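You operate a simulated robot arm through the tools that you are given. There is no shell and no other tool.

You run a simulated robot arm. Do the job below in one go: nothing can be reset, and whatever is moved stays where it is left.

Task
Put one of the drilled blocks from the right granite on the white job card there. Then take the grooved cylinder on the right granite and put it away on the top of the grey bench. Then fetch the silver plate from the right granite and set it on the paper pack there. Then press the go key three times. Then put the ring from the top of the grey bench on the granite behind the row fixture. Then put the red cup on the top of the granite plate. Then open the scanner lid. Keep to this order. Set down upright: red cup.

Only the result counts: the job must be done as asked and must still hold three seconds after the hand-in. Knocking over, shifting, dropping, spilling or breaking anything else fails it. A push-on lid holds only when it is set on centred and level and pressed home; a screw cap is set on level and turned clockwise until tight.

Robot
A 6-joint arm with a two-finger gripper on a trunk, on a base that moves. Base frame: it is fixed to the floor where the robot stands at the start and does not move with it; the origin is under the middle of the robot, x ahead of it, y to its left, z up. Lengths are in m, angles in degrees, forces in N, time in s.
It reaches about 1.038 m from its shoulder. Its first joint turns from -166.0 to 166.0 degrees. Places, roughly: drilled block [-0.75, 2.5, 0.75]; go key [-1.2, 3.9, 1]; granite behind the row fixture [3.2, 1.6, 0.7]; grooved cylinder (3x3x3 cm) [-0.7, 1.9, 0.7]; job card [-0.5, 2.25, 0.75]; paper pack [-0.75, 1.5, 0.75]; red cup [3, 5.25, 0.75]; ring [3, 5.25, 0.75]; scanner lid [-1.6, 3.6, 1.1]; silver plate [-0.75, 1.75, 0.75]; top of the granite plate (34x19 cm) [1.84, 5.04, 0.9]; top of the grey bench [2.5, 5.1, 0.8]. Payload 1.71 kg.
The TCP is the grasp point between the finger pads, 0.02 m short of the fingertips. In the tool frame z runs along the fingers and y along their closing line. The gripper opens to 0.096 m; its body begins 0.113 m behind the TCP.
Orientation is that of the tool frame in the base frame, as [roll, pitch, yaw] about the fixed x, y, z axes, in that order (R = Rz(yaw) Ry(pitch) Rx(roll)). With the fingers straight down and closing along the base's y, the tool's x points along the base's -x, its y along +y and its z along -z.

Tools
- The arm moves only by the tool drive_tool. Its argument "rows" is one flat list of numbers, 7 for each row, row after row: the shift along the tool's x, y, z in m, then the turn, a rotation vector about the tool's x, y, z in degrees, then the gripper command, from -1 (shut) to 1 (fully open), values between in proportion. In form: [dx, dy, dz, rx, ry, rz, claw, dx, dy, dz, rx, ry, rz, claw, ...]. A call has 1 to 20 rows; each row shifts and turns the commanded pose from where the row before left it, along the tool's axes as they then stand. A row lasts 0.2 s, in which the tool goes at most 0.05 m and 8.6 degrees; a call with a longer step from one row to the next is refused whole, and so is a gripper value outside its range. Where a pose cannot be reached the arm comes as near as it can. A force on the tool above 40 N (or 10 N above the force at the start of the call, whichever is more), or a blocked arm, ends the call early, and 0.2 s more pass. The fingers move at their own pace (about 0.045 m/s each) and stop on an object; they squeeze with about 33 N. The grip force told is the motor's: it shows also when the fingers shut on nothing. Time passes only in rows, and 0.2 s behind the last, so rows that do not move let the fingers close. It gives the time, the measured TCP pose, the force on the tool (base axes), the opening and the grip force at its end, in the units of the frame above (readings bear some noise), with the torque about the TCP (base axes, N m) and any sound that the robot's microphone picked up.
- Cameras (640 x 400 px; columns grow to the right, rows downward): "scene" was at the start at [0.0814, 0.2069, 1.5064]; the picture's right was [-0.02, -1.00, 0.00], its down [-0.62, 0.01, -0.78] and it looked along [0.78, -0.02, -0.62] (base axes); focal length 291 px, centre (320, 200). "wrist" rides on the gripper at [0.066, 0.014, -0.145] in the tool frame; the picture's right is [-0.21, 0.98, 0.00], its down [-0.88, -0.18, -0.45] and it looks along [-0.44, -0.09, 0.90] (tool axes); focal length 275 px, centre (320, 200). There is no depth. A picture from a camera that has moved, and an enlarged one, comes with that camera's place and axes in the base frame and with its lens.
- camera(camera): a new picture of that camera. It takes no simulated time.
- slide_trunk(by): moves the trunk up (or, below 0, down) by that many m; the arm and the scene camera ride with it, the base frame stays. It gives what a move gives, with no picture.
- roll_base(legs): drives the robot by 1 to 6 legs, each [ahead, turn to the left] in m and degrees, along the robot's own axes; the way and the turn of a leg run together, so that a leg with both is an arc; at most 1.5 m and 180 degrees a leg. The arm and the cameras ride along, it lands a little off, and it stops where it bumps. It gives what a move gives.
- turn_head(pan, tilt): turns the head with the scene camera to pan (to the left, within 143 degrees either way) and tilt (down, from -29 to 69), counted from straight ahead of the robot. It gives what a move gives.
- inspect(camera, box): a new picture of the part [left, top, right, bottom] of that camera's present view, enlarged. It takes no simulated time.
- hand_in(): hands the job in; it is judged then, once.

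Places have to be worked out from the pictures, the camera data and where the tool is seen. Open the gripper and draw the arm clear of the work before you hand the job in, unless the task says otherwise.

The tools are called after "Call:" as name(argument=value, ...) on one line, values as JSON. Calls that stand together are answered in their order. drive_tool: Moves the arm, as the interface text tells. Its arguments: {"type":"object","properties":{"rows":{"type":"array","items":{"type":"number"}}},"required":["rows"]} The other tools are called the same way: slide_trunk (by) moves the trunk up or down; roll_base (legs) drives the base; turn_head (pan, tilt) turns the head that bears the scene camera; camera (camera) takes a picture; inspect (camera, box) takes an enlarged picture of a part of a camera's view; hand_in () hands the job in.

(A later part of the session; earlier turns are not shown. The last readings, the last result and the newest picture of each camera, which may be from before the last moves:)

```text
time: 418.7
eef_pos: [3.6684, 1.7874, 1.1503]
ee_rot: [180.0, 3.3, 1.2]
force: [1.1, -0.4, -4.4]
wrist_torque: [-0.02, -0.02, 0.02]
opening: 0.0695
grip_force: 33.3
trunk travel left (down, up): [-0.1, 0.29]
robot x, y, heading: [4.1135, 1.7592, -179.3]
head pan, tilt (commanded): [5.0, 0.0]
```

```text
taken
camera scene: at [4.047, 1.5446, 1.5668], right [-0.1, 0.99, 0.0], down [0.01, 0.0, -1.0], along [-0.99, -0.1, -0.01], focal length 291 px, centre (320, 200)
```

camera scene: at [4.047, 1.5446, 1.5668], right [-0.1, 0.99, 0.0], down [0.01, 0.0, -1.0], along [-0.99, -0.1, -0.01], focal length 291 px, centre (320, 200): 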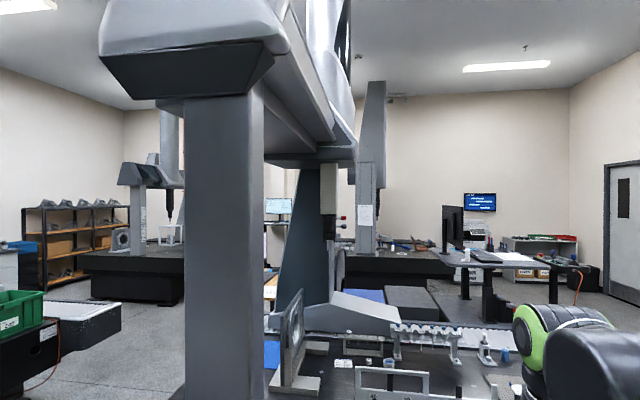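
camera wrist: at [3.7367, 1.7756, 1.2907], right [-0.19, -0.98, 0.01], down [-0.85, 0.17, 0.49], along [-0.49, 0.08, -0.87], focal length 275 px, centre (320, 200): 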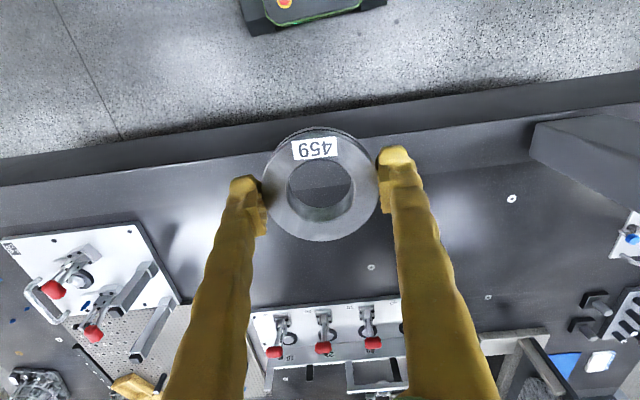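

No obstacle near. I'll set the ring at ≈(3.2,1.62). Extend toward it, levelling the tool, ending at z≈0.90.

Call:
drive_tool(rows=[0, 0, 0, 0, 3.3, 0, -1, -0.0429, 0.0143, 0.015, 0, 0, 0, -1, -0.0429, 0.0143, 0.02, 0, 0, 0, -1, -0.0429, 0.0143, 0.02, 0, 0, 0, -1, -0.0429, 0.0143, 0.02, 0, 0, 0, -1, -0.0429, 0.0143, 0.02, 0, 0, 0, -1, -0.0429, 0.0143, 0.02, 0, 0, 0, -1, -0.0429, 0.0143, 0.02, 0, 0, 0, -1, -0.0429, 0.0143, 0.02, 0, 0, 0, -1, -0.0429, 0.0143, 0.02, 0, 0, 0, -1, -0.0429, 0.0143, 0.02, 0, 0, 0, -1, -0.0429, 0.0143, 0.02, 0, 0, 0, -1, 0, 0, 0, 0, 0, 0, -1])

Call:
turn_head(pan=5, tilt=35)

Call:
camera(camera="scene")

Call:
camera(camera="wrist")

```text
time: 421.5
eef_pos: [3.2, 1.6199, 0.933]
ee_rot: [-179.9, -0.2, 1.2]
force: [-0.6, 0.7, -4.8]
wrist_torque: [0.04, -0.08, 0.0]
opening: 0.0692
grip_force: 33.2
trunk travel left (down, up): [-0.1, 0.29]
robot x, y, heading: [4.1189, 1.7629, -179.3]
head pan, tilt (commanded): [5.0, 0.0]
```

```text
time: 422.5
eef_pos: [3.2004, 1.6195, 0.9335]
ee_rot: [-179.9, 0.1, 1.2]
force: [0.0, 0.5, -4.2]
wrist_torque: [-0.03, 0.0, -0.05]
opening: 0.0694
grip_force: 33.6
trunk travel left (down, up): [-0.1, 0.29]
robot x, y, heading: [4.1178, 1.7585, -179.2]
head pan, tilt (commanded): [5.0, 35.0]
```

```text
taken
camera scene: at [4.0381, 1.5445, 1.5102], right [-0.1, 0.99, 0.0], down [0.58, 0.06, -0.81], along [-0.81, -0.08, -0.59], focal length 291 px, centre (320, 200)
```

scene: 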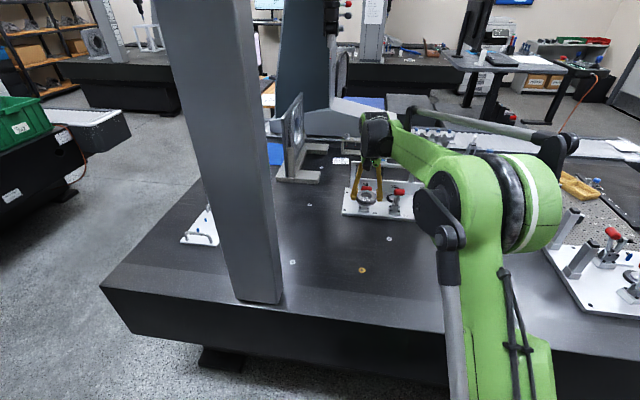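

```text
taken
camera wrist: at [3.2654, 1.6073, 1.0791], right [-0.19, -0.98, 0.0], down [-0.88, 0.17, 0.44], along [-0.44, 0.08, -0.9], focal length 275 px, centre (320, 200)
```

wrist: 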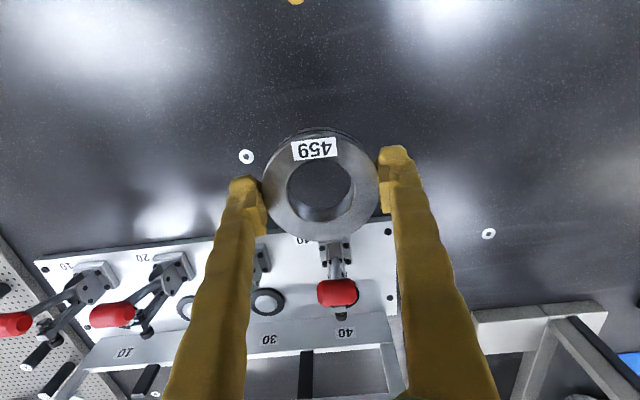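

Over the open granite behind the fixture. Lower to ≈0.755 then step down to contact.

Call:
drive_tool(rows=[0, 0, 0.035, 0, 0, 0, -1, 0, 0, 0.035, 0, 0, 0, -1, 0, 0, 0.035, 0, 0, 0, -1, 0, 0, 0.035, 0, 0, 0, -1, 0, 0, 0.025, 0, 0, 0, -1, 0, 0, 0.012, 0, 0, 0, -1, 0, 0, 0, 0, 0, 0, -1])

Call:
drive_tool(rows=[0, 0, 0.004, 0, 0, 0, -1, 0, 0, 0.004, 0, 0, 0, -1, 0, 0, 0, 0, 0, 0, -1])

Call:
drive_tool(rows=[0, 0, 0.003, 0, 0, 0, -1, 0, 0, 0, 0, 0, 0, -1])

```text
time: 424.1
eef_pos: [3.1988, 1.6215, 0.7588]
ee_rot: [-180.0, 0.0, 1.1]
force: [0.8, -0.2, -4.4]
wrist_torque: [0.01, -0.02, 0.01]
opening: 0.0696
grip_force: 33.8
trunk travel left (down, up): [-0.1, 0.29]
robot x, y, heading: [4.1137, 1.7629, -179.4]
head pan, tilt (commanded): [5.0, 35.0]
```

```text
time: 424.9
eef_pos: [3.2013, 1.6217, 0.7497]
ee_rot: [-179.9, 0.0, 1.2]
force: [-0.3, -0.1, -3.9]
wrist_torque: [0.02, 0.01, 0.02]
opening: 0.0695
grip_force: 32.4
trunk travel left (down, up): [-0.1, 0.29]
robot x, y, heading: [4.1144, 1.7632, -179.3]
head pan, tilt (commanded): [5.0, 35.0]
```

```text
time: 425.5
eef_pos: [3.1997, 1.6208, 0.7477]
ee_rot: [-179.9, 0.0, 1.3]
force: [-0.3, -0.7, -3.7]
wrist_torque: [-0.02, 0.03, -0.02]
opening: 0.0695
grip_force: 33.0
trunk travel left (down, up): [-0.1, 0.29]
robot x, y, heading: [4.1147, 1.7615, -179.2]
head pan, tilt (commanded): [5.0, 35.0]
```

Call:
drive_tool(rows=[0, 0, 0.003, 0, 0, 0, -1, 0, 0, 0, 0, 0, 0, -1])

Call:
drive_tool(rows=[0, 0, 0.003, 0, 0, 0, -1, 0, 0, 0, 0, 0, 0, -1])

Call:
drive_tool(rows=[0, 0, 0.002, 0, 0, 0, -1, 0, 0, 0, 0, 0, 0, -1])

```text
time: 426.1
eef_pos: [3.2006, 1.6216, 0.7446]
ee_rot: [-179.9, 0.1, 1.1]
force: [-0.3, 0.0, -3.6]
wrist_torque: [-0.02, -0.01, -0.01]
opening: 0.0693
grip_force: 33.5
trunk travel left (down, up): [-0.1, 0.29]
robot x, y, heading: [4.1137, 1.7607, -179.3]
head pan, tilt (commanded): [5.0, 35.0]
```

```text
time: 426.7
eef_pos: [3.1993, 1.6213, 0.7423]
ee_rot: [-179.9, -0.1, 1.2]
force: [-0.5, 0.3, -4.7]
wrist_torque: [-0.01, -0.01, 0.0]
opening: 0.0694
grip_force: 33.5
trunk travel left (down, up): [-0.1, 0.29]
robot x, y, heading: [4.1137, 1.7634, -179.3]
head pan, tilt (commanded): [5.0, 35.0]
```

```text
time: 427.3
eef_pos: [3.1987, 1.6226, 0.7382]
ee_rot: [-179.9, 0.0, 1.2]
force: [-0.8, -0.2, -3.5]
wrist_torque: [0.01, -0.03, -0.02]
opening: 0.0695
grip_force: 33.0
trunk travel left (down, up): [-0.1, 0.29]
robot x, y, heading: [4.1159, 1.7589, -179.5]
head pan, tilt (commanded): [5.0, 35.0]
```

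Call:
drive_tool(rows=[0, 0, 0.002, 0, 0, 0, -1, 0, 0, 0, 0, 0, 0, -1])

Call:
drive_tool(rows=[0, 0, 0.002, 0, 0, 0, -1, 0, 0, 0, 0, 0, 0, -1])

Call:
drive_tool(rows=[0, 0, 0.0015, 0, 0, 0, -1, 0, 0, 0, 0, 0, 0, -1])

```text
time: 427.9
eef_pos: [3.201, 1.6217, 0.7374]
ee_rot: [-180.0, 0.0, 1.2]
force: [0.0, 0.2, -3.8]
wrist_torque: [0.01, -0.01, 0.0]
opening: 0.0693
grip_force: 33.3
trunk travel left (down, up): [-0.1, 0.29]
robot x, y, heading: [4.1158, 1.7614, -179.3]
head pan, tilt (commanded): [5.0, 35.0]
```

```text
time: 428.5
eef_pos: [3.2002, 1.6223, 0.7357]
ee_rot: [180.0, -0.1, 1.2]
force: [0.6, 0.6, -3.1]
wrist_torque: [0.02, 0.01, 0.0]
opening: 0.0694
grip_force: 32.4
trunk travel left (down, up): [-0.1, 0.29]
robot x, y, heading: [4.1166, 1.7634, -179.1]
head pan, tilt (commanded): [5.0, 35.0]
```

```text
time: 429.1
eef_pos: [3.1998, 1.6228, 0.7338]
ee_rot: [-180.0, 0.0, 1.2]
force: [-0.4, -0.7, -3.8]
wrist_torque: [0.02, -0.01, 0.02]
opening: 0.0692
grip_force: 33.3
trunk travel left (down, up): [-0.1, 0.29]
robot x, y, heading: [4.1181, 1.7572, -179.2]
head pan, tilt (commanded): [5.0, 35.0]
```

Still hanging freely; continue.

Call:
drive_tool(rows=[0, 0, 0.002, 0, 0, 0, -1, 0, 0, 0, 0, 0, 0, -1])

Call:
drive_tool(rows=[0, 0, 0.002, 0, 0, 0, -1, 0, 0, 0, 0, 0, 0, -1])

Call:
camera(camera="wrist")

```text
time: 429.7
eef_pos: [3.1996, 1.6203, 0.7321]
ee_rot: [-179.9, -0.1, 1.3]
force: [-1.8, 1.4, 5.1]
wrist_torque: [0.34, 0.11, 0.1]
opening: 0.0692
grip_force: 33.1
trunk travel left (down, up): [-0.1, 0.29]
robot x, y, heading: [4.1173, 1.7625, -179.5]
head pan, tilt (commanded): [5.0, 35.0]
```

```text
time: 430.3
eef_pos: [3.2004, 1.6213, 0.7335]
ee_rot: [-179.9, 0.1, 1.2]
force: [-2.7, -4.9, 31.4]
wrist_torque: [-0.18, -0.36, -0.39]
opening: 0.0692
grip_force: 32.7
trunk travel left (down, up): [-0.1, 0.29]
robot x, y, heading: [4.1177, 1.7579, -179.4]
head pan, tilt (commanded): [5.0, 35.0]
```

```text
taken
camera wrist: at [3.2655, 1.6092, 0.8771], right [-0.19, -0.98, 0.0], down [-0.88, 0.17, 0.45], along [-0.44, 0.08, -0.9], focal length 275 px, centre (320, 200)
```

wrist: 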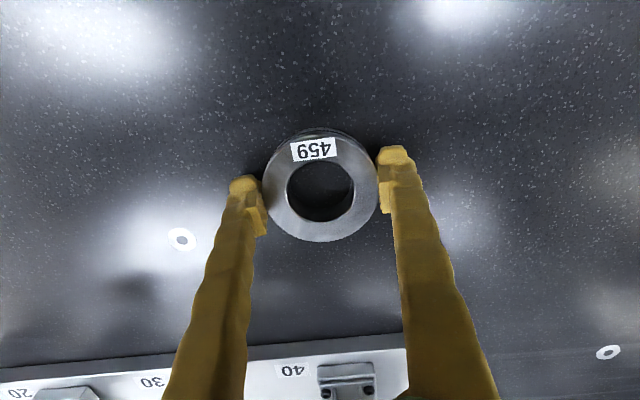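

Seated. Ease up 2 mm, open, and rise.

Call:
drive_tool(rows=[0, 0, -0.002, 0, 0, 0, -1, 0, 0, 0, 0, 0, 0, 0.7, 0, 0, 0, 0, 0, 0, 1, 0, 0, 0, 0, 0, 0, 1, 0, 0, -0.02, 0, 0, 0, 1, 0, 0, -0.04, 0, 0, 0, 1, 0, 0, -0.05, 0, 0, 0, 1, 0, 0, -0.05, 0, 0, 0, 1, 0, 0, -0.04, 0, 0, 0, 1, 0, 0, 0, 0, 0, 0, 1])

Call:
camera(camera="wrist")

Call:
camera(camera="scene")

```text
time: 432.5
eef_pos: [3.1982, 1.6246, 0.9323]
ee_rot: [-180.0, 0.0, 1.2]
force: [0.3, 0.3, -0.5]
wrist_torque: [0.01, 0.02, 0.03]
opening: 0.096
grip_force: 0.0
trunk travel left (down, up): [-0.1, 0.29]
robot x, y, heading: [4.1149, 1.7626, -179.2]
head pan, tilt (commanded): [5.0, 35.0]
```

```text
taken
camera wrist: at [3.2626, 1.6107, 1.0769], right [-0.19, -0.98, 0.0], down [-0.88, 0.17, 0.44], along [-0.44, 0.08, -0.9], focal length 275 px, centre (320, 200)
```

wrist: 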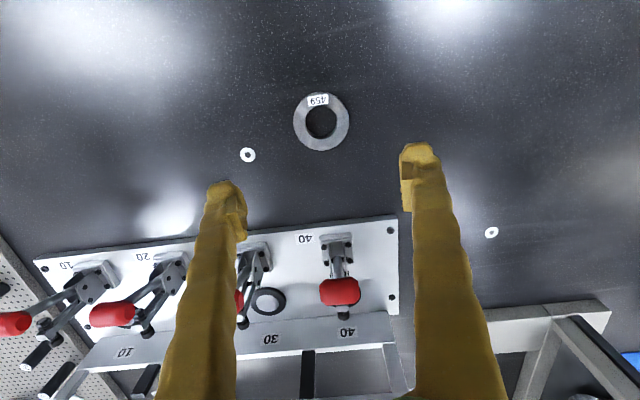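

```text
taken
camera scene: at [4.0388, 1.5446, 1.5102], right [-0.1, 0.99, 0.0], down [0.58, 0.06, -0.81], along [-0.81, -0.08, -0.59], focal length 291 px, centre (320, 200)
```

scene: 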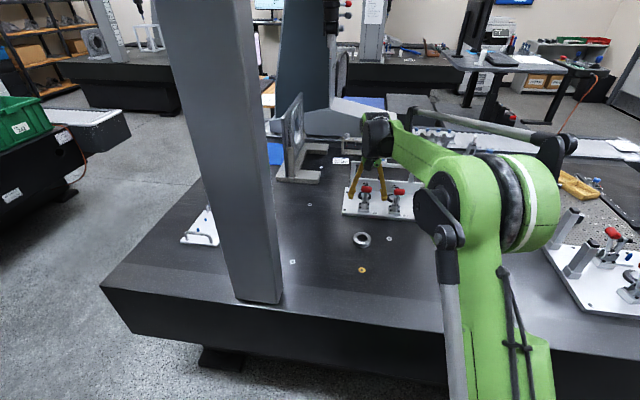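

Ring lies flat behind the row fixture. Retract the arm, then return north to the bench for the cup.

Call:
drive_tool(rows=[0.0429, -0.0143, -0.015, 0, 0, 0, 0.5, 0.0429, -0.0143, -0.018, 0, 0, 0, 0.5, 0.0429, -0.0143, -0.018, 0, 0, 0, 0.5, 0.0429, -0.0143, -0.018, 0, 0, 0, 0.5, 0.0429, -0.0143, -0.018, 0, 0, 0, 0.5, 0.0429, -0.0143, -0.018, 0, 0, 0, 0.5, 0.0429, -0.0143, -0.018, 0, 0, 0, 0.5, 0.0429, -0.0143, -0.018, 0, 0, 0, 0.5, 0.0429, -0.0143, -0.018, 0, 0, 0, 0.5, 0.0429, -0.0143, -0.018, 0, 0, 0, 0.5, 0, 0, 0, 0, 0, 0, 0.5])

Call:
roll_base(legs=[[0, -90], [1.4, 0], [0.3, 0]])

Call:
turn_head(pan=40, tilt=20)

Call:
camera(camera="scene")

```text
time: 434.9
eef_pos: [3.6222, 1.7746, 1.1104]
ee_rot: [180.0, 0.0, 1.2]
force: [0.0, -0.1, 0.1]
wrist_torque: [0.0, 0.03, -0.01]
opening: 0.0721
grip_force: 0.0
trunk travel left (down, up): [-0.1, 0.29]
robot x, y, heading: [4.1161, 1.7581, -179.4]
head pan, tilt (commanded): [5.0, 35.0]
```

```text
time: 452.6
eef_pos: [4.1271, 3.9716, 1.1124]
ee_rot: [-179.9, -0.1, -89.8]
force: [0.2, 0.1, 0.4]
wrist_torque: [0.03, -0.01, -0.01]
opening: 0.0721
grip_force: 0.0
trunk travel left (down, up): [-0.1, 0.29]
robot x, y, heading: [4.1072, 3.4747, 89.8]
head pan, tilt (commanded): [5.0, 35.0]
```

```text
time: 453.6
eef_pos: [4.1269, 3.9475, 1.1209]
ee_rot: [-179.8, 1.1, -89.8]
force: [0.4, -0.1, 0.0]
wrist_torque: [0.08, 0.0, 0.0]
opening: 0.0719
grip_force: 0.0
trunk travel left (down, up): [-0.1, 0.29]
robot x, y, heading: [4.1053, 3.4766, 89.9]
head pan, tilt (commanded): [40.0, 20.0]
```

```text
taken
camera scene: at [3.8374, 3.5295, 1.5348], right [0.77, 0.64, 0.0], down [0.22, -0.27, -0.94], along [-0.6, 0.72, -0.35], focal length 291 px, centre (320, 200)
```

scene: 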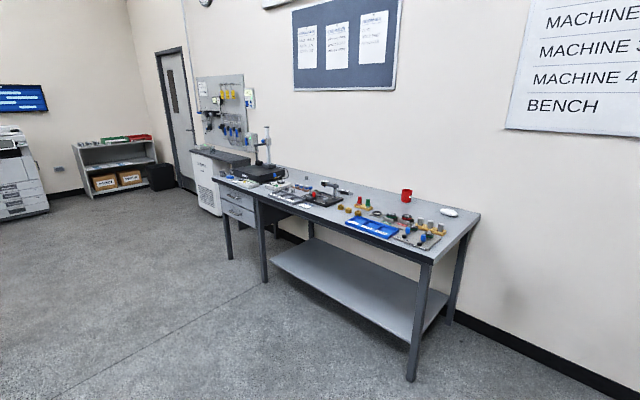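

Bench corner leg is at ≈(3.46,4.77). Drive diagonally to ≈(3.15,4.03), then face the bench and approach.

Call:
roll_base(legs=[[0, 60], [1.1, 0], [0, -60], [0.33, 0]])

Call:
turn_head(pan=-5, tilt=40)

Call:
camera(camera="scene")

Call:
camera(camera="wrist")

```text
time: 471.8
eef_pos: [3.0928, 4.8234, 1.1184]
ee_rot: [180.0, 0.8, -86.4]
force: [-0.6, 0.3, 0.5]
wrist_torque: [0.02, 0.01, 0.01]
opening: 0.0719
grip_force: 0.0
trunk travel left (down, up): [-0.1, 0.29]
robot x, y, heading: [3.1016, 4.3434, 93.3]
head pan, tilt (commanded): [40.0, 20.0]
```

```text
time: 473.0
eef_pos: [3.0951, 4.7984, 1.1288]
ee_rot: [-179.8, 2.2, -86.4]
force: [0.5, 0.5, 0.3]
wrist_torque: [0.07, -0.01, 0.02]
opening: 0.0719
grip_force: 0.0
trunk travel left (down, up): [-0.1, 0.29]
robot x, y, heading: [3.1006, 4.3464, 93.3]
head pan, tilt (commanded): [-5.0, 40.0]
```

```text
taken
camera scene: at [2.8975, 4.3954, 1.5035], right [1.0, -0.03, 0.0], down [-0.02, -0.65, -0.76], along [0.02, 0.76, -0.65], focal length 291 px, centre (320, 200)
```

scene: 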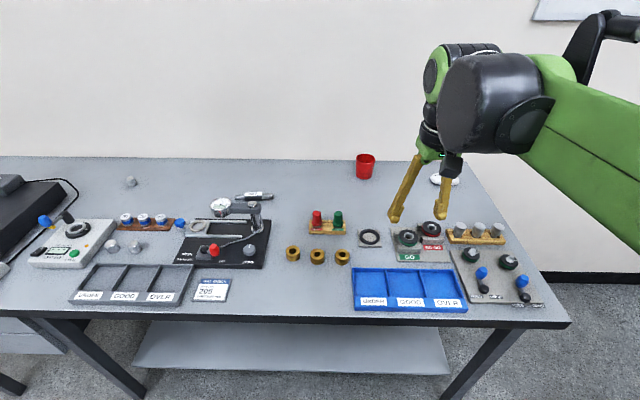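

```text
taken
camera wrist: at [3.0843, 4.7264, 1.271], right [-0.99, 0.14, 0.01], down [0.13, 0.87, 0.48], along [0.06, 0.47, -0.88], focal length 275 px, centre (320, 200)
```

wrist: 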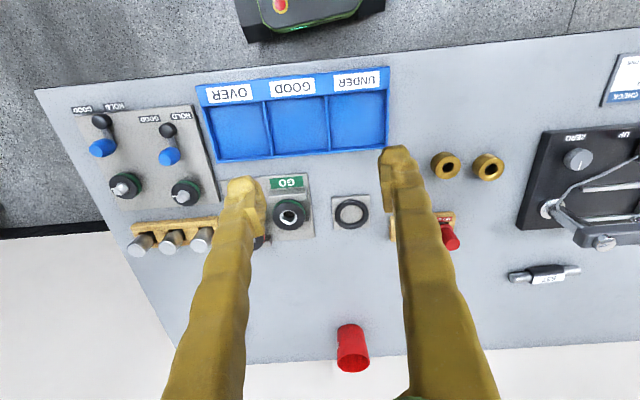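

Extend the arm to above the red cup (≈(3.098,5.325)) with the gripper fully open.

Call:
drive_tool(rows=[0, 0, 0, 0, 2.2, 0, 1, -0.0454, -0.0031, 0.006, 0, 0, 0, 1, -0.0454, -0.0031, 0.006, 0, 0, 0, 1, -0.0454, -0.0031, 0.006, 0, 0, 0, 1, -0.0454, -0.0031, 0.006, 0, 0, 0, 1, -0.0454, -0.0031, 0.006, 0, 0, 0, 1, -0.0454, -0.0031, 0.006, 0, 0, 0, 1, -0.0454, -0.0031, 0.006, 0, 0, 0, 1, -0.0454, -0.0031, 0.006, 0, 0, 0, 1, -0.0454, -0.0031, 0.006, 0, 0, 0, 1, -0.0454, -0.0031, 0.006, 0, 0, 0, 1, -0.0454, -0.0031, 0.006, 0, 0, 0, 1, 0, 0, 0, 0, 0, 0, 1])

Call:
camera(camera="wrist")

Call:
camera(camera="scene")

```text
time: 475.8
eef_pos: [3.0984, 5.3073, 1.053]
ee_rot: [-179.9, -0.6, -86.4]
force: [0.5, 0.3, -0.7]
wrist_torque: [-0.05, -0.01, -0.01]
opening: 0.0957
grip_force: 0.2
trunk travel left (down, up): [-0.1, 0.29]
robot x, y, heading: [3.1022, 4.3435, 93.1]
head pan, tilt (commanded): [-5.0, 40.0]
```

```text
taken
camera wrist: at [3.0872, 5.2417, 1.198], right [-0.99, 0.14, 0.0], down [0.13, 0.89, 0.44], along [0.07, 0.43, -0.9], focal length 275 px, centre (320, 200)
```

wrist: 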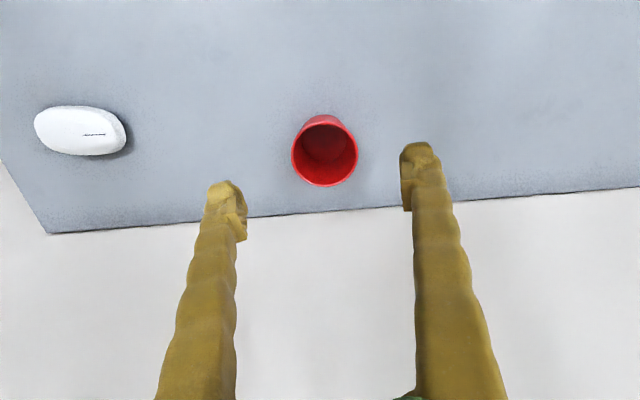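

```text
taken
camera scene: at [2.8966, 4.4145, 1.5026], right [1.0, -0.03, 0.0], down [-0.02, -0.66, -0.76], along [0.02, 0.75, -0.66], focal length 291 px, centre (320, 200)
```

scene: 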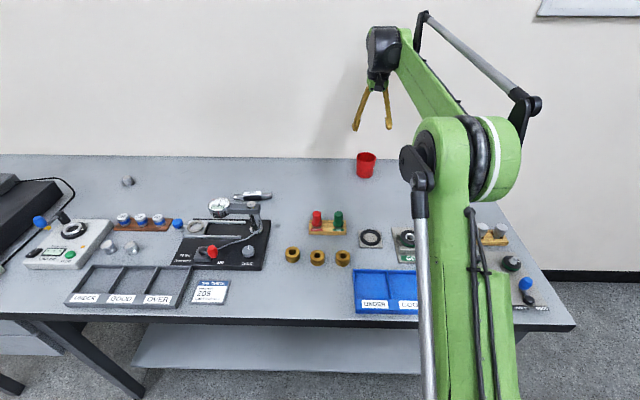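

Rim centre ≈(3.096,5.323), Ø≈71 mm. Adjust and descend to ≈0.95, then check.

Call:
drive_tool(rows=[-0.0156, 0.001, 0.02, 0, -0.6, 0, 1, 0, 0, 0.03, 0, 0, 0, 1, 0, 0, 0.03, 0, 0, 0, 1, 0, 0, 0.02, 0, 0, 0, 1, 0, 0, 0, 0, 0, 0, 1])

Call:
camera(camera="wrist")

```text
time: 477.0
eef_pos: [3.0951, 5.3211, 0.9524]
ee_rot: [-179.9, -0.1, -86.4]
force: [-0.4, 0.3, -0.2]
wrist_torque: [0.01, -0.02, 0.01]
opening: 0.0959
grip_force: 0.1
trunk travel left (down, up): [-0.1, 0.29]
robot x, y, heading: [3.1039, 4.3458, 93.3]
head pan, tilt (commanded): [-5.0, 40.0]
```

```text
taken
camera wrist: at [3.0839, 5.2553, 1.0973], right [-0.99, 0.14, 0.0], down [0.13, 0.89, 0.45], along [0.06, 0.44, -0.9], focal length 275 px, centre (320, 200)
```

wrist: 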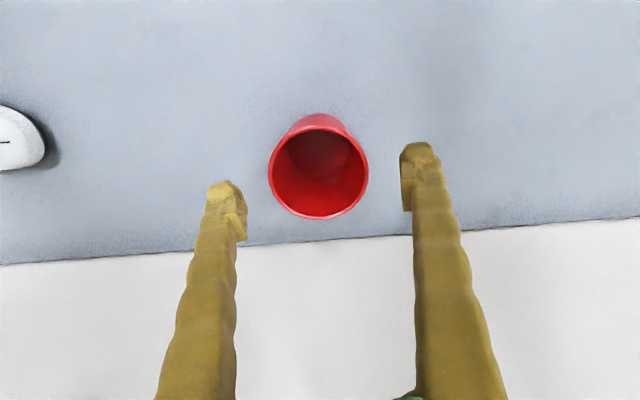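

Aligned. Descend 8 cm so the fingers straddle the cup's upper half, and check.

Call:
drive_tool(rows=[0, 0, 0.025, 0, 0, 0, 1, 0, 0, 0.025, 0, 0, 0, 1, 0, 0, 0.02, 0, 0, 0, 1, 0, 0, 0.008, 0, 0, 0, 1, 0, 0, 0, 0, 0, 0, 1])

Call:
camera(camera="wrist")

```text
time: 478.2
eef_pos: [3.0953, 5.3208, 0.8752]
ee_rot: [-179.9, 0.0, -86.4]
force: [-0.3, -0.8, 0.3]
wrist_torque: [-0.02, 0.0, 0.01]
opening: 0.0961
grip_force: 0.0
trunk travel left (down, up): [-0.1, 0.29]
robot x, y, heading: [3.1046, 4.3451, 93.2]
head pan, tilt (commanded): [-5.0, 40.0]
```

```text
taken
camera wrist: at [3.0853, 5.2546, 1.0207], right [-0.99, 0.14, 0.0], down [0.13, 0.89, 0.45], along [0.06, 0.44, -0.9], focal length 275 px, centre (320, 200)
```

wrist: 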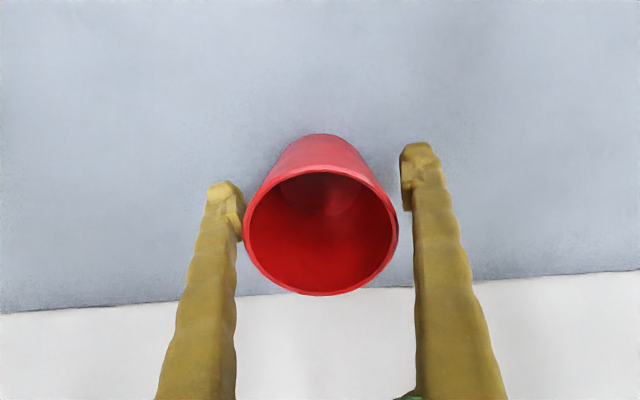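

Cup is centred between the fingers (rim 38 mm above TCP). Close gently.

Call:
drive_tool(rows=[0, 0, 0, 0, 0, 0, -1, 0, 0, 0, 0, 0, 0, -1, 0, 0, 0, 0, 0, 0, -1, 0, 0, 0, 0, 0, 0, -1, 0, 0, 0, 0, 0, 0, -1])

Call:
camera(camera="wrist")

```text
time: 479.4
eef_pos: [3.0964, 5.3201, 0.8753]
ee_rot: [-179.9, 0.0, -86.4]
force: [0.0, 0.0, 0.0]
wrist_torque: [-0.04, -0.01, -0.01]
opening: 0.0769
grip_force: 33.0
trunk travel left (down, up): [-0.1, 0.29]
robot x, y, heading: [3.1048, 4.3462, 93.2]
head pan, tilt (commanded): [-5.0, 40.0]
```

```text
taken
camera wrist: at [3.0853, 5.2545, 1.0209], right [-0.99, 0.14, 0.0], down [0.13, 0.89, 0.45], along [0.06, 0.44, -0.9], focal length 275 px, centre (320, 200)
```

wrist: 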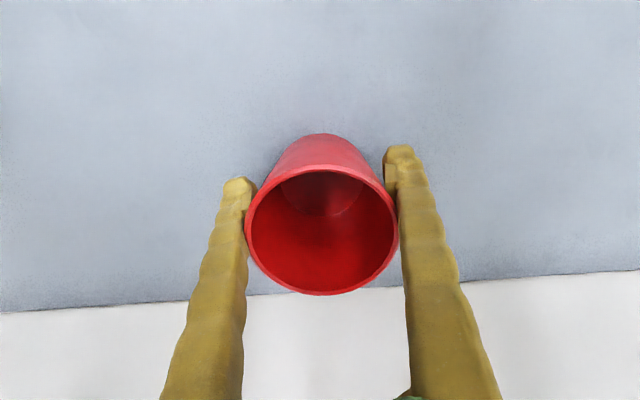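

The finger shanks touch the rim before the pads do. Reopen, rise 2.5 cm so the pads meet just below the rim, and close again.

Call:
drive_tool(rows=[0, 0, 0, 0, 0, 0, 0.9, 0, 0, 0, 0, 0, 0, 0.9, 0, 0, 0, 0, 0, 0, 0.9, 0, 0, -0.013, 0, 0, 0, 0.9, 0, 0, -0.013, 0, 0, 0, 0.9, 0, 0, 0, 0, 0, 0, -1, 0, 0, 0, 0, 0, 0, -1, 0, 0, 0, 0, 0, 0, -1, 0, 0, 0, 0, 0, 0, -1, 0, 0, 0, 0, 0, 0, -1])

Call:
camera(camera="wrist")

```text
time: 481.6
eef_pos: [3.0951, 5.3209, 0.9021]
ee_rot: [-179.9, 0.0, -86.4]
force: [-1.2, 1.0, 2.3]
wrist_torque: [0.01, 0.03, -0.04]
opening: 0.0752
grip_force: 33.0
trunk travel left (down, up): [-0.1, 0.29]
robot x, y, heading: [3.1035, 4.3447, 93.3]
head pan, tilt (commanded): [-5.0, 40.0]
```

```text
taken
camera wrist: at [3.0845, 5.2545, 1.0467], right [-0.99, 0.14, 0.0], down [0.13, 0.89, 0.45], along [0.06, 0.44, -0.9], focal length 275 px, centre (320, 200)
```

wrist: 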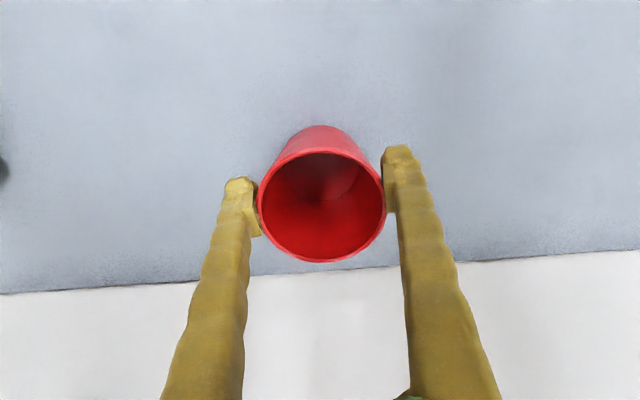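

Now the pads hold the cup just below the rim. Lift slowly.

Call:
drive_tool(rows=[0, 0, -0.01, 0, 0, 0, -1, 0, 0, -0.02, 0, 0, 0, -1, 0, 0, -0.03, 0, 0, 0, -1, 0, 0, -0.03, 0, 0, 0, -1, 0, 0, -0.03, 0, 0, 0, -1, 0, 0, -0.03, 0, 0, 0, -1, 0, 0, 0, 0, 0, 0, -1])

Call:
camera(camera="wrist")

Call:
camera(camera="scene")

```text
time: 483.2
eef_pos: [3.0954, 5.3198, 1.0503]
ee_rot: [-179.9, 0.0, -86.4]
force: [-0.7, 0.5, -0.6]
wrist_torque: [0.02, 0.0, 0.0]
opening: 0.0749
grip_force: 33.1
trunk travel left (down, up): [-0.1, 0.29]
robot x, y, heading: [3.1015, 4.3428, 93.2]
head pan, tilt (commanded): [-5.0, 40.0]
```

```text
taken
camera wrist: at [3.085, 5.2544, 1.1972], right [-0.99, 0.14, 0.0], down [0.13, 0.89, 0.45], along [0.06, 0.44, -0.9], focal length 275 px, centre (320, 200)
```

wrist: 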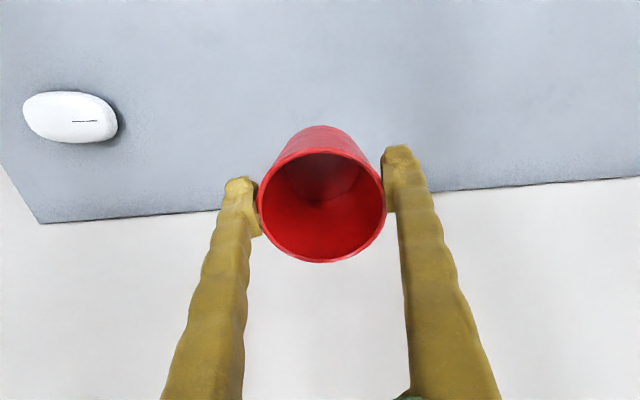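

```text
taken
camera scene: at [2.8966, 4.4134, 1.5027], right [1.0, -0.03, 0.0], down [-0.02, -0.65, -0.76], along [0.02, 0.76, -0.65], focal length 291 px, centre (320, 200)
```

scene: 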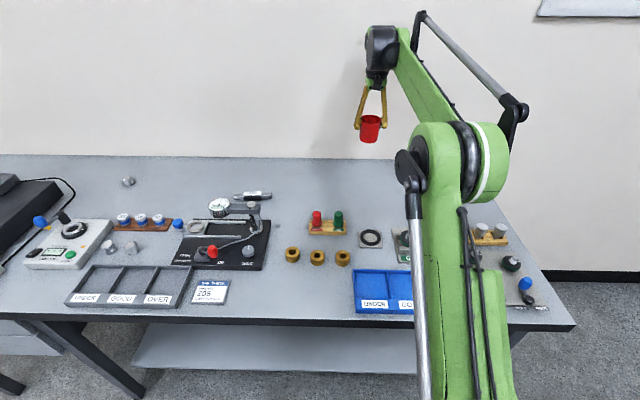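

Cup lifted safely. Retract, then drive to the left end of the bench in front of the granite plate.

Call:
drive_tool(rows=[0.045, 0, -0.009, 0, 0, 0, -1, 0.045, 0, -0.009, 0, 0, 0, -1, 0.045, 0, -0.009, 0, 0, 0, -1, 0.045, 0, -0.009, 0, 0, 0, -1, 0.045, 0, -0.009, 0, 0, 0, -1, 0.045, 0, -0.009, 0, 0, 0, -1, 0.045, 0, -0.009, 0, 0, 0, -1, 0.045, 0, -0.009, 0, 0, 0, -1, 0.045, 0, -0.009, 0, 0, 0, -1, 0.045, 0, -0.009, 0, 0, 0, -1, 0, 0, 0, 0, 0, 0, -1])

Call:
roll_base(legs=[[-0.36, 0], [0, 87], [1.22, 0], [0, -90]])

Call:
turn_head(pan=0, tilt=30)

Call:
camera(camera="scene")

```text
time: 485.6
eef_pos: [3.1207, 4.8728, 1.1409]
ee_rot: [-179.9, 0.0, -86.3]
force: [-1.2, -0.8, -1.2]
wrist_torque: [0.03, -0.03, 0.0]
opening: 0.0749
grip_force: 32.7
trunk travel left (down, up): [-0.1, 0.29]
robot x, y, heading: [3.106, 4.3488, 93.3]
head pan, tilt (commanded): [-5.0, 40.0]
```

```text
time: 508.0
eef_pos: [1.9261, 4.547, 1.1419]
ee_rot: [-179.8, -0.1, -89.0]
force: [-0.8, 0.3, -0.6]
wrist_torque: [0.01, 0.0, 0.02]
opening: 0.0743
grip_force: 33.0
trunk travel left (down, up): [-0.1, 0.29]
robot x, y, heading: [1.875, 4.0213, 90.5]
head pan, tilt (commanded): [-5.0, 40.0]
```

```text
time: 508.7
eef_pos: [1.9264, 4.5384, 1.1459]
ee_rot: [-179.9, 0.5, -88.8]
force: [-0.4, -0.3, 0.6]
wrist_torque: [-0.01, 0.02, -0.01]
opening: 0.074
grip_force: 32.8
trunk travel left (down, up): [-0.1, 0.29]
robot x, y, heading: [1.88, 4.0223, 90.5]
head pan, tilt (commanded): [0.0, 30.0]
```

```text
taken
camera scene: at [1.6703, 4.106, 1.5176], right [1.0, 0.01, 0.0], down [0.01, -0.52, -0.86], along [-0.01, 0.86, -0.52], focal length 291 px, centre (320, 200)
```

scene: 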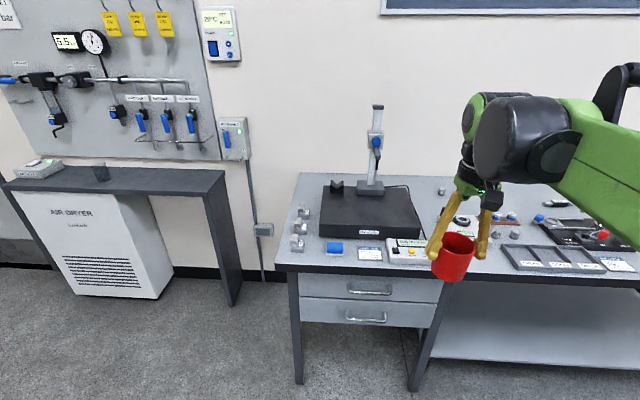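

Zoom on the granite plate and height gauge to choose the exact spot.

Call:
inspect(camera="scene", box=[270, 90, 450, 270])

```text
2.22 times, centred on (360, 180) of scene
camera zoom: at [1.6703, 4.106, 1.5176], right [1.0, 0.01, 0.0], down [0.01, -0.52, -0.86], along [-0.01, 0.86, -0.52], focal length 647 px, centre (231, 244)
```

zoom: 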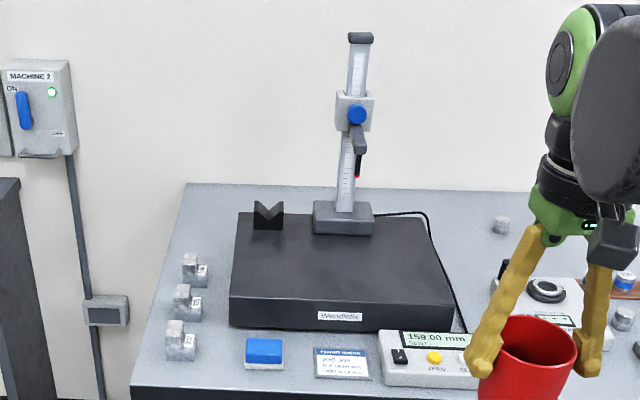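

The gauge's stylus arm overhangs at ≈(1.87,5.08,1.06), so I'll set the cup on the left-front part of the plate at ≈(1.75,5.025). Approach with the base.

Call:
roll_base(legs=[[0.32, 0]])

Call:
turn_head(pan=0, tilt=42)

Call:
camera(camera="scene")

Call:
camera(camera="wrist")

```text
time: 511.4
eef_pos: [1.9149, 4.8574, 1.147]
ee_rot: [-179.9, 0.8, -88.4]
force: [-0.4, 1.0, -1.3]
wrist_torque: [-0.14, -0.04, 0.0]
opening: 0.0742
grip_force: 32.9
trunk travel left (down, up): [-0.1, 0.29]
robot x, y, heading: [1.8729, 4.3462, 91.2]
head pan, tilt (commanded): [0.0, 30.0]
```

```text
time: 512.2
eef_pos: [1.9141, 4.8543, 1.1496]
ee_rot: [-179.8, 1.1, -88.3]
force: [0.0, -1.8, -0.6]
wrist_torque: [0.04, 0.03, 0.01]
opening: 0.0739
grip_force: 32.9
trunk travel left (down, up): [-0.1, 0.29]
robot x, y, heading: [1.8724, 4.3466, 91.4]
head pan, tilt (commanded): [0.0, 42.0]
```

```text
taken
camera scene: at [1.6641, 4.4152, 1.5], right [1.0, 0.02, 0.0], down [0.02, -0.68, -0.74], along [-0.02, 0.73, -0.68], focal length 291 px, centre (320, 200)
```

scene: 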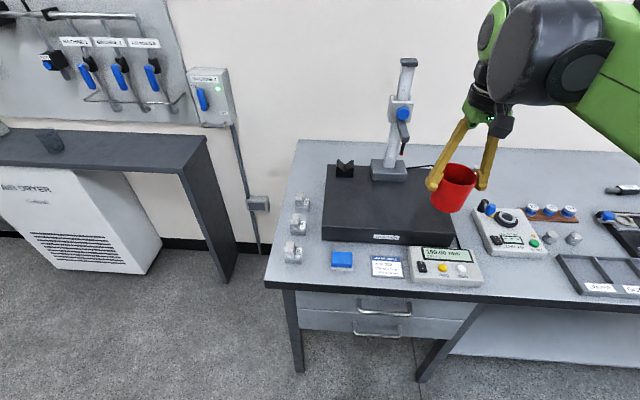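

```text
taken
camera wrist: at [1.9016, 4.7852, 1.2934], right [-0.98, 0.18, 0.0], down [0.16, 0.87, 0.46], along [0.08, 0.45, -0.89], focal length 275 px, centre (320, 200)
```

wrist: 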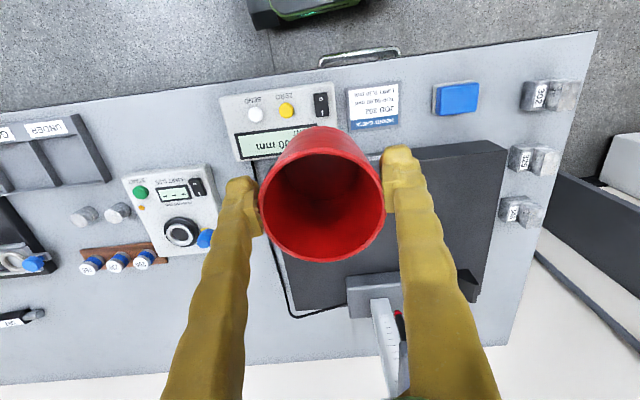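

Stylus tip confirmed at ≈(1.86,5.045,1.08); plate spans x≥1.66, y≥4.95. Move left in front of the bench first, then forward to (1.735,5.02).

Call:
drive_tool(rows=[-0.0013, 0.0447, 0, -0.2, 1.1, 0, -1, -0.0013, 0.0447, 0, 0, 0, 0, -1, -0.0013, 0.0447, 0, 0, 0, 0, -1, -0.0013, 0.0447, 0, 0, 0, 0, -1, -0.0277, -0.0008, 0.012, 0, 0, 0, -1, -0.0277, -0.0008, 0.012, 0, 0, 0, -1, -0.0277, -0.0008, 0.012, 0, 0, 0, -1, -0.0277, -0.0008, 0.012, 0, 0, 0, -1, -0.0277, -0.0008, 0.012, 0, 0, 0, -1, -0.0277, -0.0008, 0.012, 0, 0, 0, -1, 0, 0, 0, 0, 0, 0, -1])

Call:
camera(camera="scene")

Call:
camera(camera="wrist")

```text
time: 514.6
eef_pos: [1.7343, 5.0084, 1.0838]
ee_rot: [179.9, 0.6, -88.3]
force: [0.3, 0.8, -1.2]
wrist_torque: [-0.13, -0.04, 0.04]
opening: 0.0742
grip_force: 32.9
trunk travel left (down, up): [-0.1, 0.29]
robot x, y, heading: [1.8746, 4.3452, 91.2]
head pan, tilt (commanded): [0.0, 42.0]
```

```text
taken
camera scene: at [1.6638, 4.4208, 1.4997], right [1.0, 0.02, 0.0], down [0.02, -0.68, -0.73], along [-0.02, 0.73, -0.68], focal length 291 px, centre (320, 200)
```

scene: 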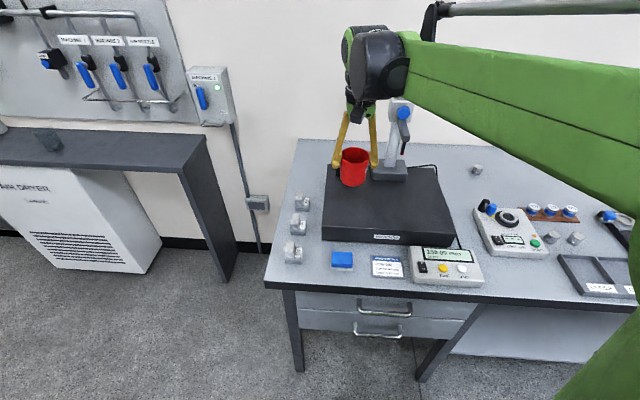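

```text
taken
camera wrist: at [1.7222, 4.9413, 1.2292], right [-0.98, 0.18, 0.0], down [0.16, 0.88, 0.45], along [0.08, 0.45, -0.89], focal length 275 px, centre (320, 200)
```

wrist: 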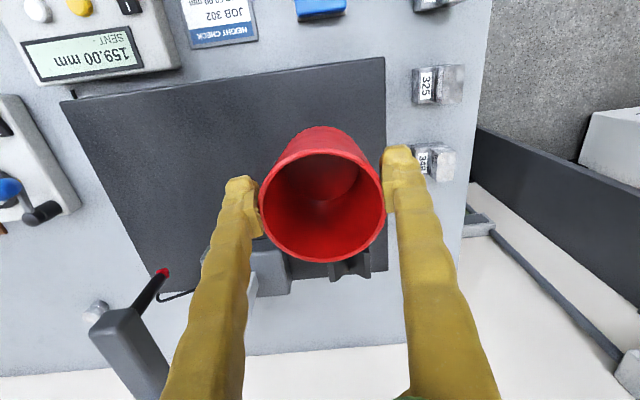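

Cup is over the plate's front-left area. Shift +y 1 cm and lower to ≈0.985, then step to contact.

Call:
drive_tool(rows=[-0.01, 0, 0.02, 0, 0.6, 0, -1, 0, 0, 0.03, 0, 0, 0, -1, 0, 0, 0.03, 0, 0, 0, -1, 0, 0, 0.015, 0, 0, 0, -1, 0, 0, 0, 0, 0, 0, -1])

Call:
drive_tool(rows=[0, 0, 0.003, 0, 0, 0, -1, 0, 0, 0, 0, 0, 0, -1])

Call:
camera(camera="scene")

```text
time: 515.8
eef_pos: [1.7376, 5.0159, 0.99]
ee_rot: [179.9, 0.0, -88.3]
force: [-0.5, -0.5, -1.0]
wrist_torque: [0.03, 0.01, 0.01]
opening: 0.074
grip_force: 33.4
trunk travel left (down, up): [-0.1, 0.29]
robot x, y, heading: [1.877, 4.3466, 91.0]
head pan, tilt (commanded): [0.0, 42.0]
```

```text
time: 516.4
eef_pos: [1.7372, 5.016, 0.9864]
ee_rot: [179.9, 0.1, -88.3]
force: [-0.7, -0.2, -0.5]
wrist_torque: [-0.02, 0.01, -0.04]
opening: 0.0738
grip_force: 33.2
trunk travel left (down, up): [-0.1, 0.29]
robot x, y, heading: [1.8757, 4.3472, 91.4]
head pan, tilt (commanded): [0.0, 42.0]
```

```text
taken
camera scene: at [1.6639, 4.4194, 1.4997], right [1.0, 0.02, 0.0], down [0.02, -0.68, -0.73], along [-0.02, 0.73, -0.68], focal length 291 px, centre (320, 200)
```

scene: 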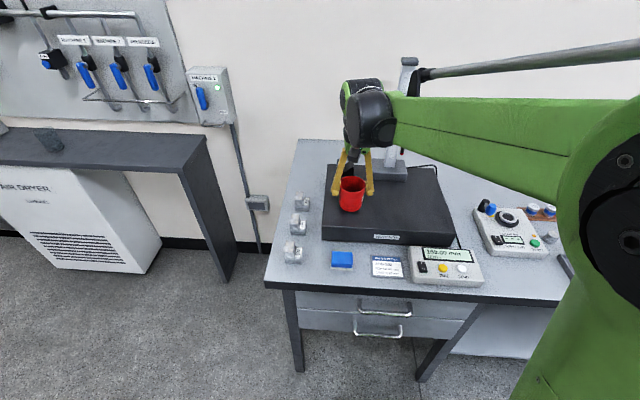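

Close to the surface. Continue in small steps.

Call:
drive_tool(rows=[0, 0, 0.003, 0, 0, 0, -1, 0, 0, 0, 0, 0, 0, -1])

Call:
drive_tool(rows=[0, 0, 0.003, 0, 0, 0, -1, 0, 0, 0, 0, 0, 0, -1])

Call:
drive_tool(rows=[0, 0, 0.003, 0, 0, 0, -1, 0, 0, 0, 0, 0, 0, -1])

```text
time: 517.0
eef_pos: [1.7372, 5.0167, 0.984]
ee_rot: [179.9, 0.1, -88.2]
force: [-0.4, -0.2, -0.4]
wrist_torque: [-0.03, 0.01, 0.07]
opening: 0.0739
grip_force: 32.9
trunk travel left (down, up): [-0.1, 0.29]
robot x, y, heading: [1.8739, 4.3458, 91.3]
head pan, tilt (commanded): [0.0, 42.0]
```

```text
time: 517.6
eef_pos: [1.7363, 5.0169, 0.981]
ee_rot: [179.8, 0.0, -88.3]
force: [-0.5, -0.2, -1.1]
wrist_torque: [-0.02, 0.02, -0.01]
opening: 0.0736
grip_force: 33.1
trunk travel left (down, up): [-0.1, 0.29]
robot x, y, heading: [1.8785, 4.3449, 91.0]
head pan, tilt (commanded): [0.0, 42.0]
```

```text
time: 518.2
eef_pos: [1.7358, 5.0171, 0.9779]
ee_rot: [179.8, 0.0, -88.3]
force: [0.2, 0.8, -1.9]
wrist_torque: [-0.02, -0.05, 0.0]
opening: 0.0739
grip_force: 33.0
trunk travel left (down, up): [-0.1, 0.29]
robot x, y, heading: [1.8747, 4.3453, 91.3]
head pan, tilt (commanded): [0.0, 42.0]
```

Call:
drive_tool(rows=[0, 0, 0.003, 0, 0, 0, -1, 0, 0, 0, 0, 0, 0, -1])

Call:
drive_tool(rows=[0, 0, 0.003, 0, 0, 0, -1, 0, 0, 0, 0, 0, 0, -1])

Call:
drive_tool(rows=[0, 0, 0.003, 0, 0, 0, -1, 0, 0, 0, 0, 0, 0, -1])

```text
time: 518.8
eef_pos: [1.736, 5.0164, 0.9759]
ee_rot: [180.0, 0.0, -88.4]
force: [-0.1, -0.2, 0.0]
wrist_torque: [0.0, 0.01, -0.02]
opening: 0.074
grip_force: 32.9
trunk travel left (down, up): [-0.1, 0.29]
robot x, y, heading: [1.8742, 4.3446, 91.4]
head pan, tilt (commanded): [0.0, 42.0]
```

```text
time: 519.4
eef_pos: [1.7354, 5.0163, 0.9738]
ee_rot: [179.9, 0.1, -88.3]
force: [-0.9, 3.7, 32.3]
wrist_torque: [0.34, -0.52, 0.04]
opening: 0.0738
grip_force: 33.2
trunk travel left (down, up): [-0.1, 0.29]
robot x, y, heading: [1.8741, 4.3428, 91.4]
head pan, tilt (commanded): [0.0, 42.0]
```

```text
time: 519.7
eef_pos: [1.7365, 4.9993, 0.9842]
ee_rot: [179.9, 1.2, -88.4]
force: [-0.9, -0.9, 0.3]
wrist_torque: [0.13, 0.0, 0.01]
opening: 0.0737
grip_force: 32.8
trunk travel left (down, up): [-0.1, 0.29]
robot x, y, heading: [1.873, 4.3445, 91.2]
head pan, tilt (commanded): [0.0, 42.0]
stopped in row 1: the force on the tool passed its limit at 47 N (the readings are from after the stop); the commanded pose is now the measured one
```

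Contact is at z≈0.974; the last step overshot and the controller backed off. Re-level, move +y 1.6 cm, lower to ≈0.978, then finish with 1 mm steps.

Call:
drive_tool(rows=[-0.016, 0, 0, 0, 1.2, 0, -1, 0, 0, 0.003, 0, 0, 0, -1, 0, 0, 0, 0, 0, 0, -1])

Call:
drive_tool(rows=[0, 0, 0.002, 0, 0, 0, -1, 0, 0, 0, 0, 0, 0, -1])

Call:
camera(camera="wrist")

```text
time: 520.5
eef_pos: [1.734, 5.0194, 0.9778]
ee_rot: [179.9, -0.2, -88.3]
force: [0.1, 0.8, -0.6]
wrist_torque: [-0.02, -0.05, 0.03]
opening: 0.0739
grip_force: 33.6
trunk travel left (down, up): [-0.1, 0.29]
robot x, y, heading: [1.8775, 4.347, 91.3]
head pan, tilt (commanded): [0.0, 42.0]
```

```text
time: 521.1
eef_pos: [1.7355, 5.019, 0.976]
ee_rot: [179.9, -0.3, -88.3]
force: [0.2, 0.0, -1.0]
wrist_torque: [-0.01, -0.02, 0.01]
opening: 0.0737
grip_force: 33.2
trunk travel left (down, up): [-0.1, 0.29]
robot x, y, heading: [1.8749, 4.3432, 91.4]
head pan, tilt (commanded): [0.0, 42.0]
```

```text
taken
camera wrist: at [1.7226, 4.9544, 1.1217], right [-0.98, 0.18, 0.0], down [0.16, 0.88, 0.44], along [0.08, 0.43, -0.9], focal length 275 px, centre (320, 200)
```

wrist: 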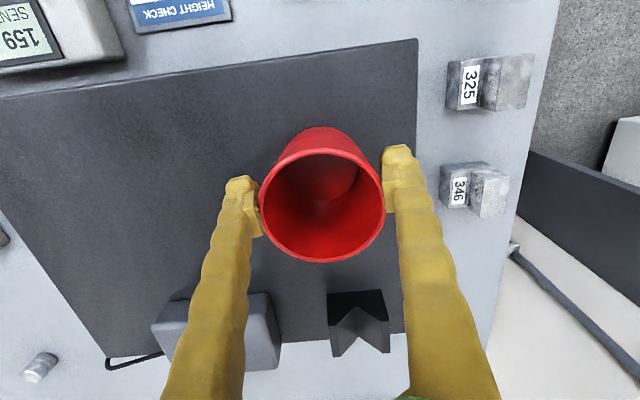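

Cup is inside the plate outline. Final 1 mm steps.

Call:
drive_tool(rows=[0, 0, 0.001, 0, -0.3, 0, -1, 0, 0, 0, 0, 0, 0, -1])

Call:
drive_tool(rows=[0, 0, 0.001, 0, 0, 0, -1, 0, 0, 0, 0, 0, 0, -1])

```text
time: 521.7
eef_pos: [1.7364, 5.0194, 0.9749]
ee_rot: [179.9, -0.1, -88.4]
force: [-0.4, -0.7, -1.4]
wrist_torque: [-0.03, -0.01, -0.01]
opening: 0.074
grip_force: 33.0
trunk travel left (down, up): [-0.1, 0.29]
robot x, y, heading: [1.875, 4.3456, 91.3]
head pan, tilt (commanded): [0.0, 42.0]
```

```text
time: 522.3
eef_pos: [1.7358, 5.0199, 0.9733]
ee_rot: [179.9, 0.0, -88.3]
force: [0.1, 0.3, -0.9]
wrist_torque: [-0.02, 0.02, 0.01]
opening: 0.0738
grip_force: 32.8
trunk travel left (down, up): [-0.1, 0.29]
robot x, y, heading: [1.8767, 4.3471, 91.3]
head pan, tilt (commanded): [0.0, 42.0]
```

Call:
drive_tool(rows=[0, 0, 0.001, 0, 0, 0, -1, 0, 0, 0, 0, 0, 0, -1])

Call:
drive_tool(rows=[0, 0, 0.001, 0, 0, 0, -1, 0, 0, 0, 0, 0, 0, -1])

```text
time: 522.9
eef_pos: [1.736, 5.0179, 0.9753]
ee_rot: [179.8, 0.0, -88.4]
force: [1.6, 5.8, 17.0]
wrist_torque: [0.4, -0.16, -0.01]
opening: 0.0737
grip_force: 33.0
trunk travel left (down, up): [-0.1, 0.29]
robot x, y, heading: [1.8726, 4.3458, 91.3]
head pan, tilt (commanded): [0.0, 42.0]
```

```text
time: 523.7
eef_pos: [1.7356, 5.0001, 0.985]
ee_rot: [179.9, 1.1, -88.3]
force: [0.9, -1.2, -0.3]
wrist_torque: [0.12, 0.05, 0.01]
opening: 0.0737
grip_force: 32.5
trunk travel left (down, up): [-0.1, 0.29]
robot x, y, heading: [1.8712, 4.3431, 91.3]
head pan, tilt (commanded): [0.0, 42.0]
stopped in row 2: the force on the tool passed its limit at 41 N (the readings are from after the stop); the commanded pose is now the measured one
```

At 17 N it was seated; I should have released then. Repeat the approach and release at first contact.

Call:
drive_tool(rows=[-0.018, 0, 0, 0, 1.1, 0, -1, 0, 0, 0.003, 0, 0, 0, -1, 0, 0, 0.002, 0, 0, 0, -1, 0, 0, 0, 0, 0, 0, -1])

Call:
drive_tool(rows=[0, 0, 0.001, 0, 0, 0, -1, 0, 0, 0, 0, 0, 0, -1])

```text
time: 524.7
eef_pos: [1.7358, 5.0235, 0.9775]
ee_rot: [180.0, -0.3, -88.3]
force: [-0.5, 0.9, -0.4]
wrist_torque: [0.01, 0.01, 0.02]
opening: 0.0734
grip_force: 33.2
trunk travel left (down, up): [-0.1, 0.29]
robot x, y, heading: [1.8734, 4.3483, 91.5]
head pan, tilt (commanded): [0.0, 42.0]
```

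```text
time: 525.3
eef_pos: [1.7352, 5.0225, 0.9774]
ee_rot: [179.9, -0.3, -88.3]
force: [-0.2, 0.7, -0.7]
wrist_torque: [-0.01, 0.01, -0.02]
opening: 0.0735
grip_force: 33.3
trunk travel left (down, up): [-0.1, 0.29]
robot x, y, heading: [1.8724, 4.3453, 91.3]
head pan, tilt (commanded): [0.0, 42.0]
```

Call:
drive_tool(rows=[0, 0, 0.001, 0, -0.3, 0, -1, 0, 0, 0.001, 0, 0, 0, -1, 0, 0, 0, 0, 0, 0, -1])

Call:
drive_tool(rows=[0, 0, 0.001, 0, 0, 0, -1, 0, 0, 0, 0, 0, 0, -1])

```text
time: 526.1
eef_pos: [1.735, 5.0214, 0.9748]
ee_rot: [179.8, -0.1, -88.2]
force: [-0.6, -1.1, -1.1]
wrist_torque: [-0.04, -0.01, 0.01]
opening: 0.0734
grip_force: 32.8
trunk travel left (down, up): [-0.1, 0.29]
robot x, y, heading: [1.8735, 4.3448, 91.4]
head pan, tilt (commanded): [0.0, 42.0]
```

```text
time: 526.7
eef_pos: [1.7352, 5.0239, 0.9736]
ee_rot: [179.7, 0.1, -88.3]
force: [-2.5, 6.5, 20.2]
wrist_torque: [0.18, -0.15, 0.05]
opening: 0.0736
grip_force: 33.0
trunk travel left (down, up): [-0.1, 0.29]
robot x, y, heading: [1.8729, 4.347, 91.3]
head pan, tilt (commanded): [0.0, 42.0]
```

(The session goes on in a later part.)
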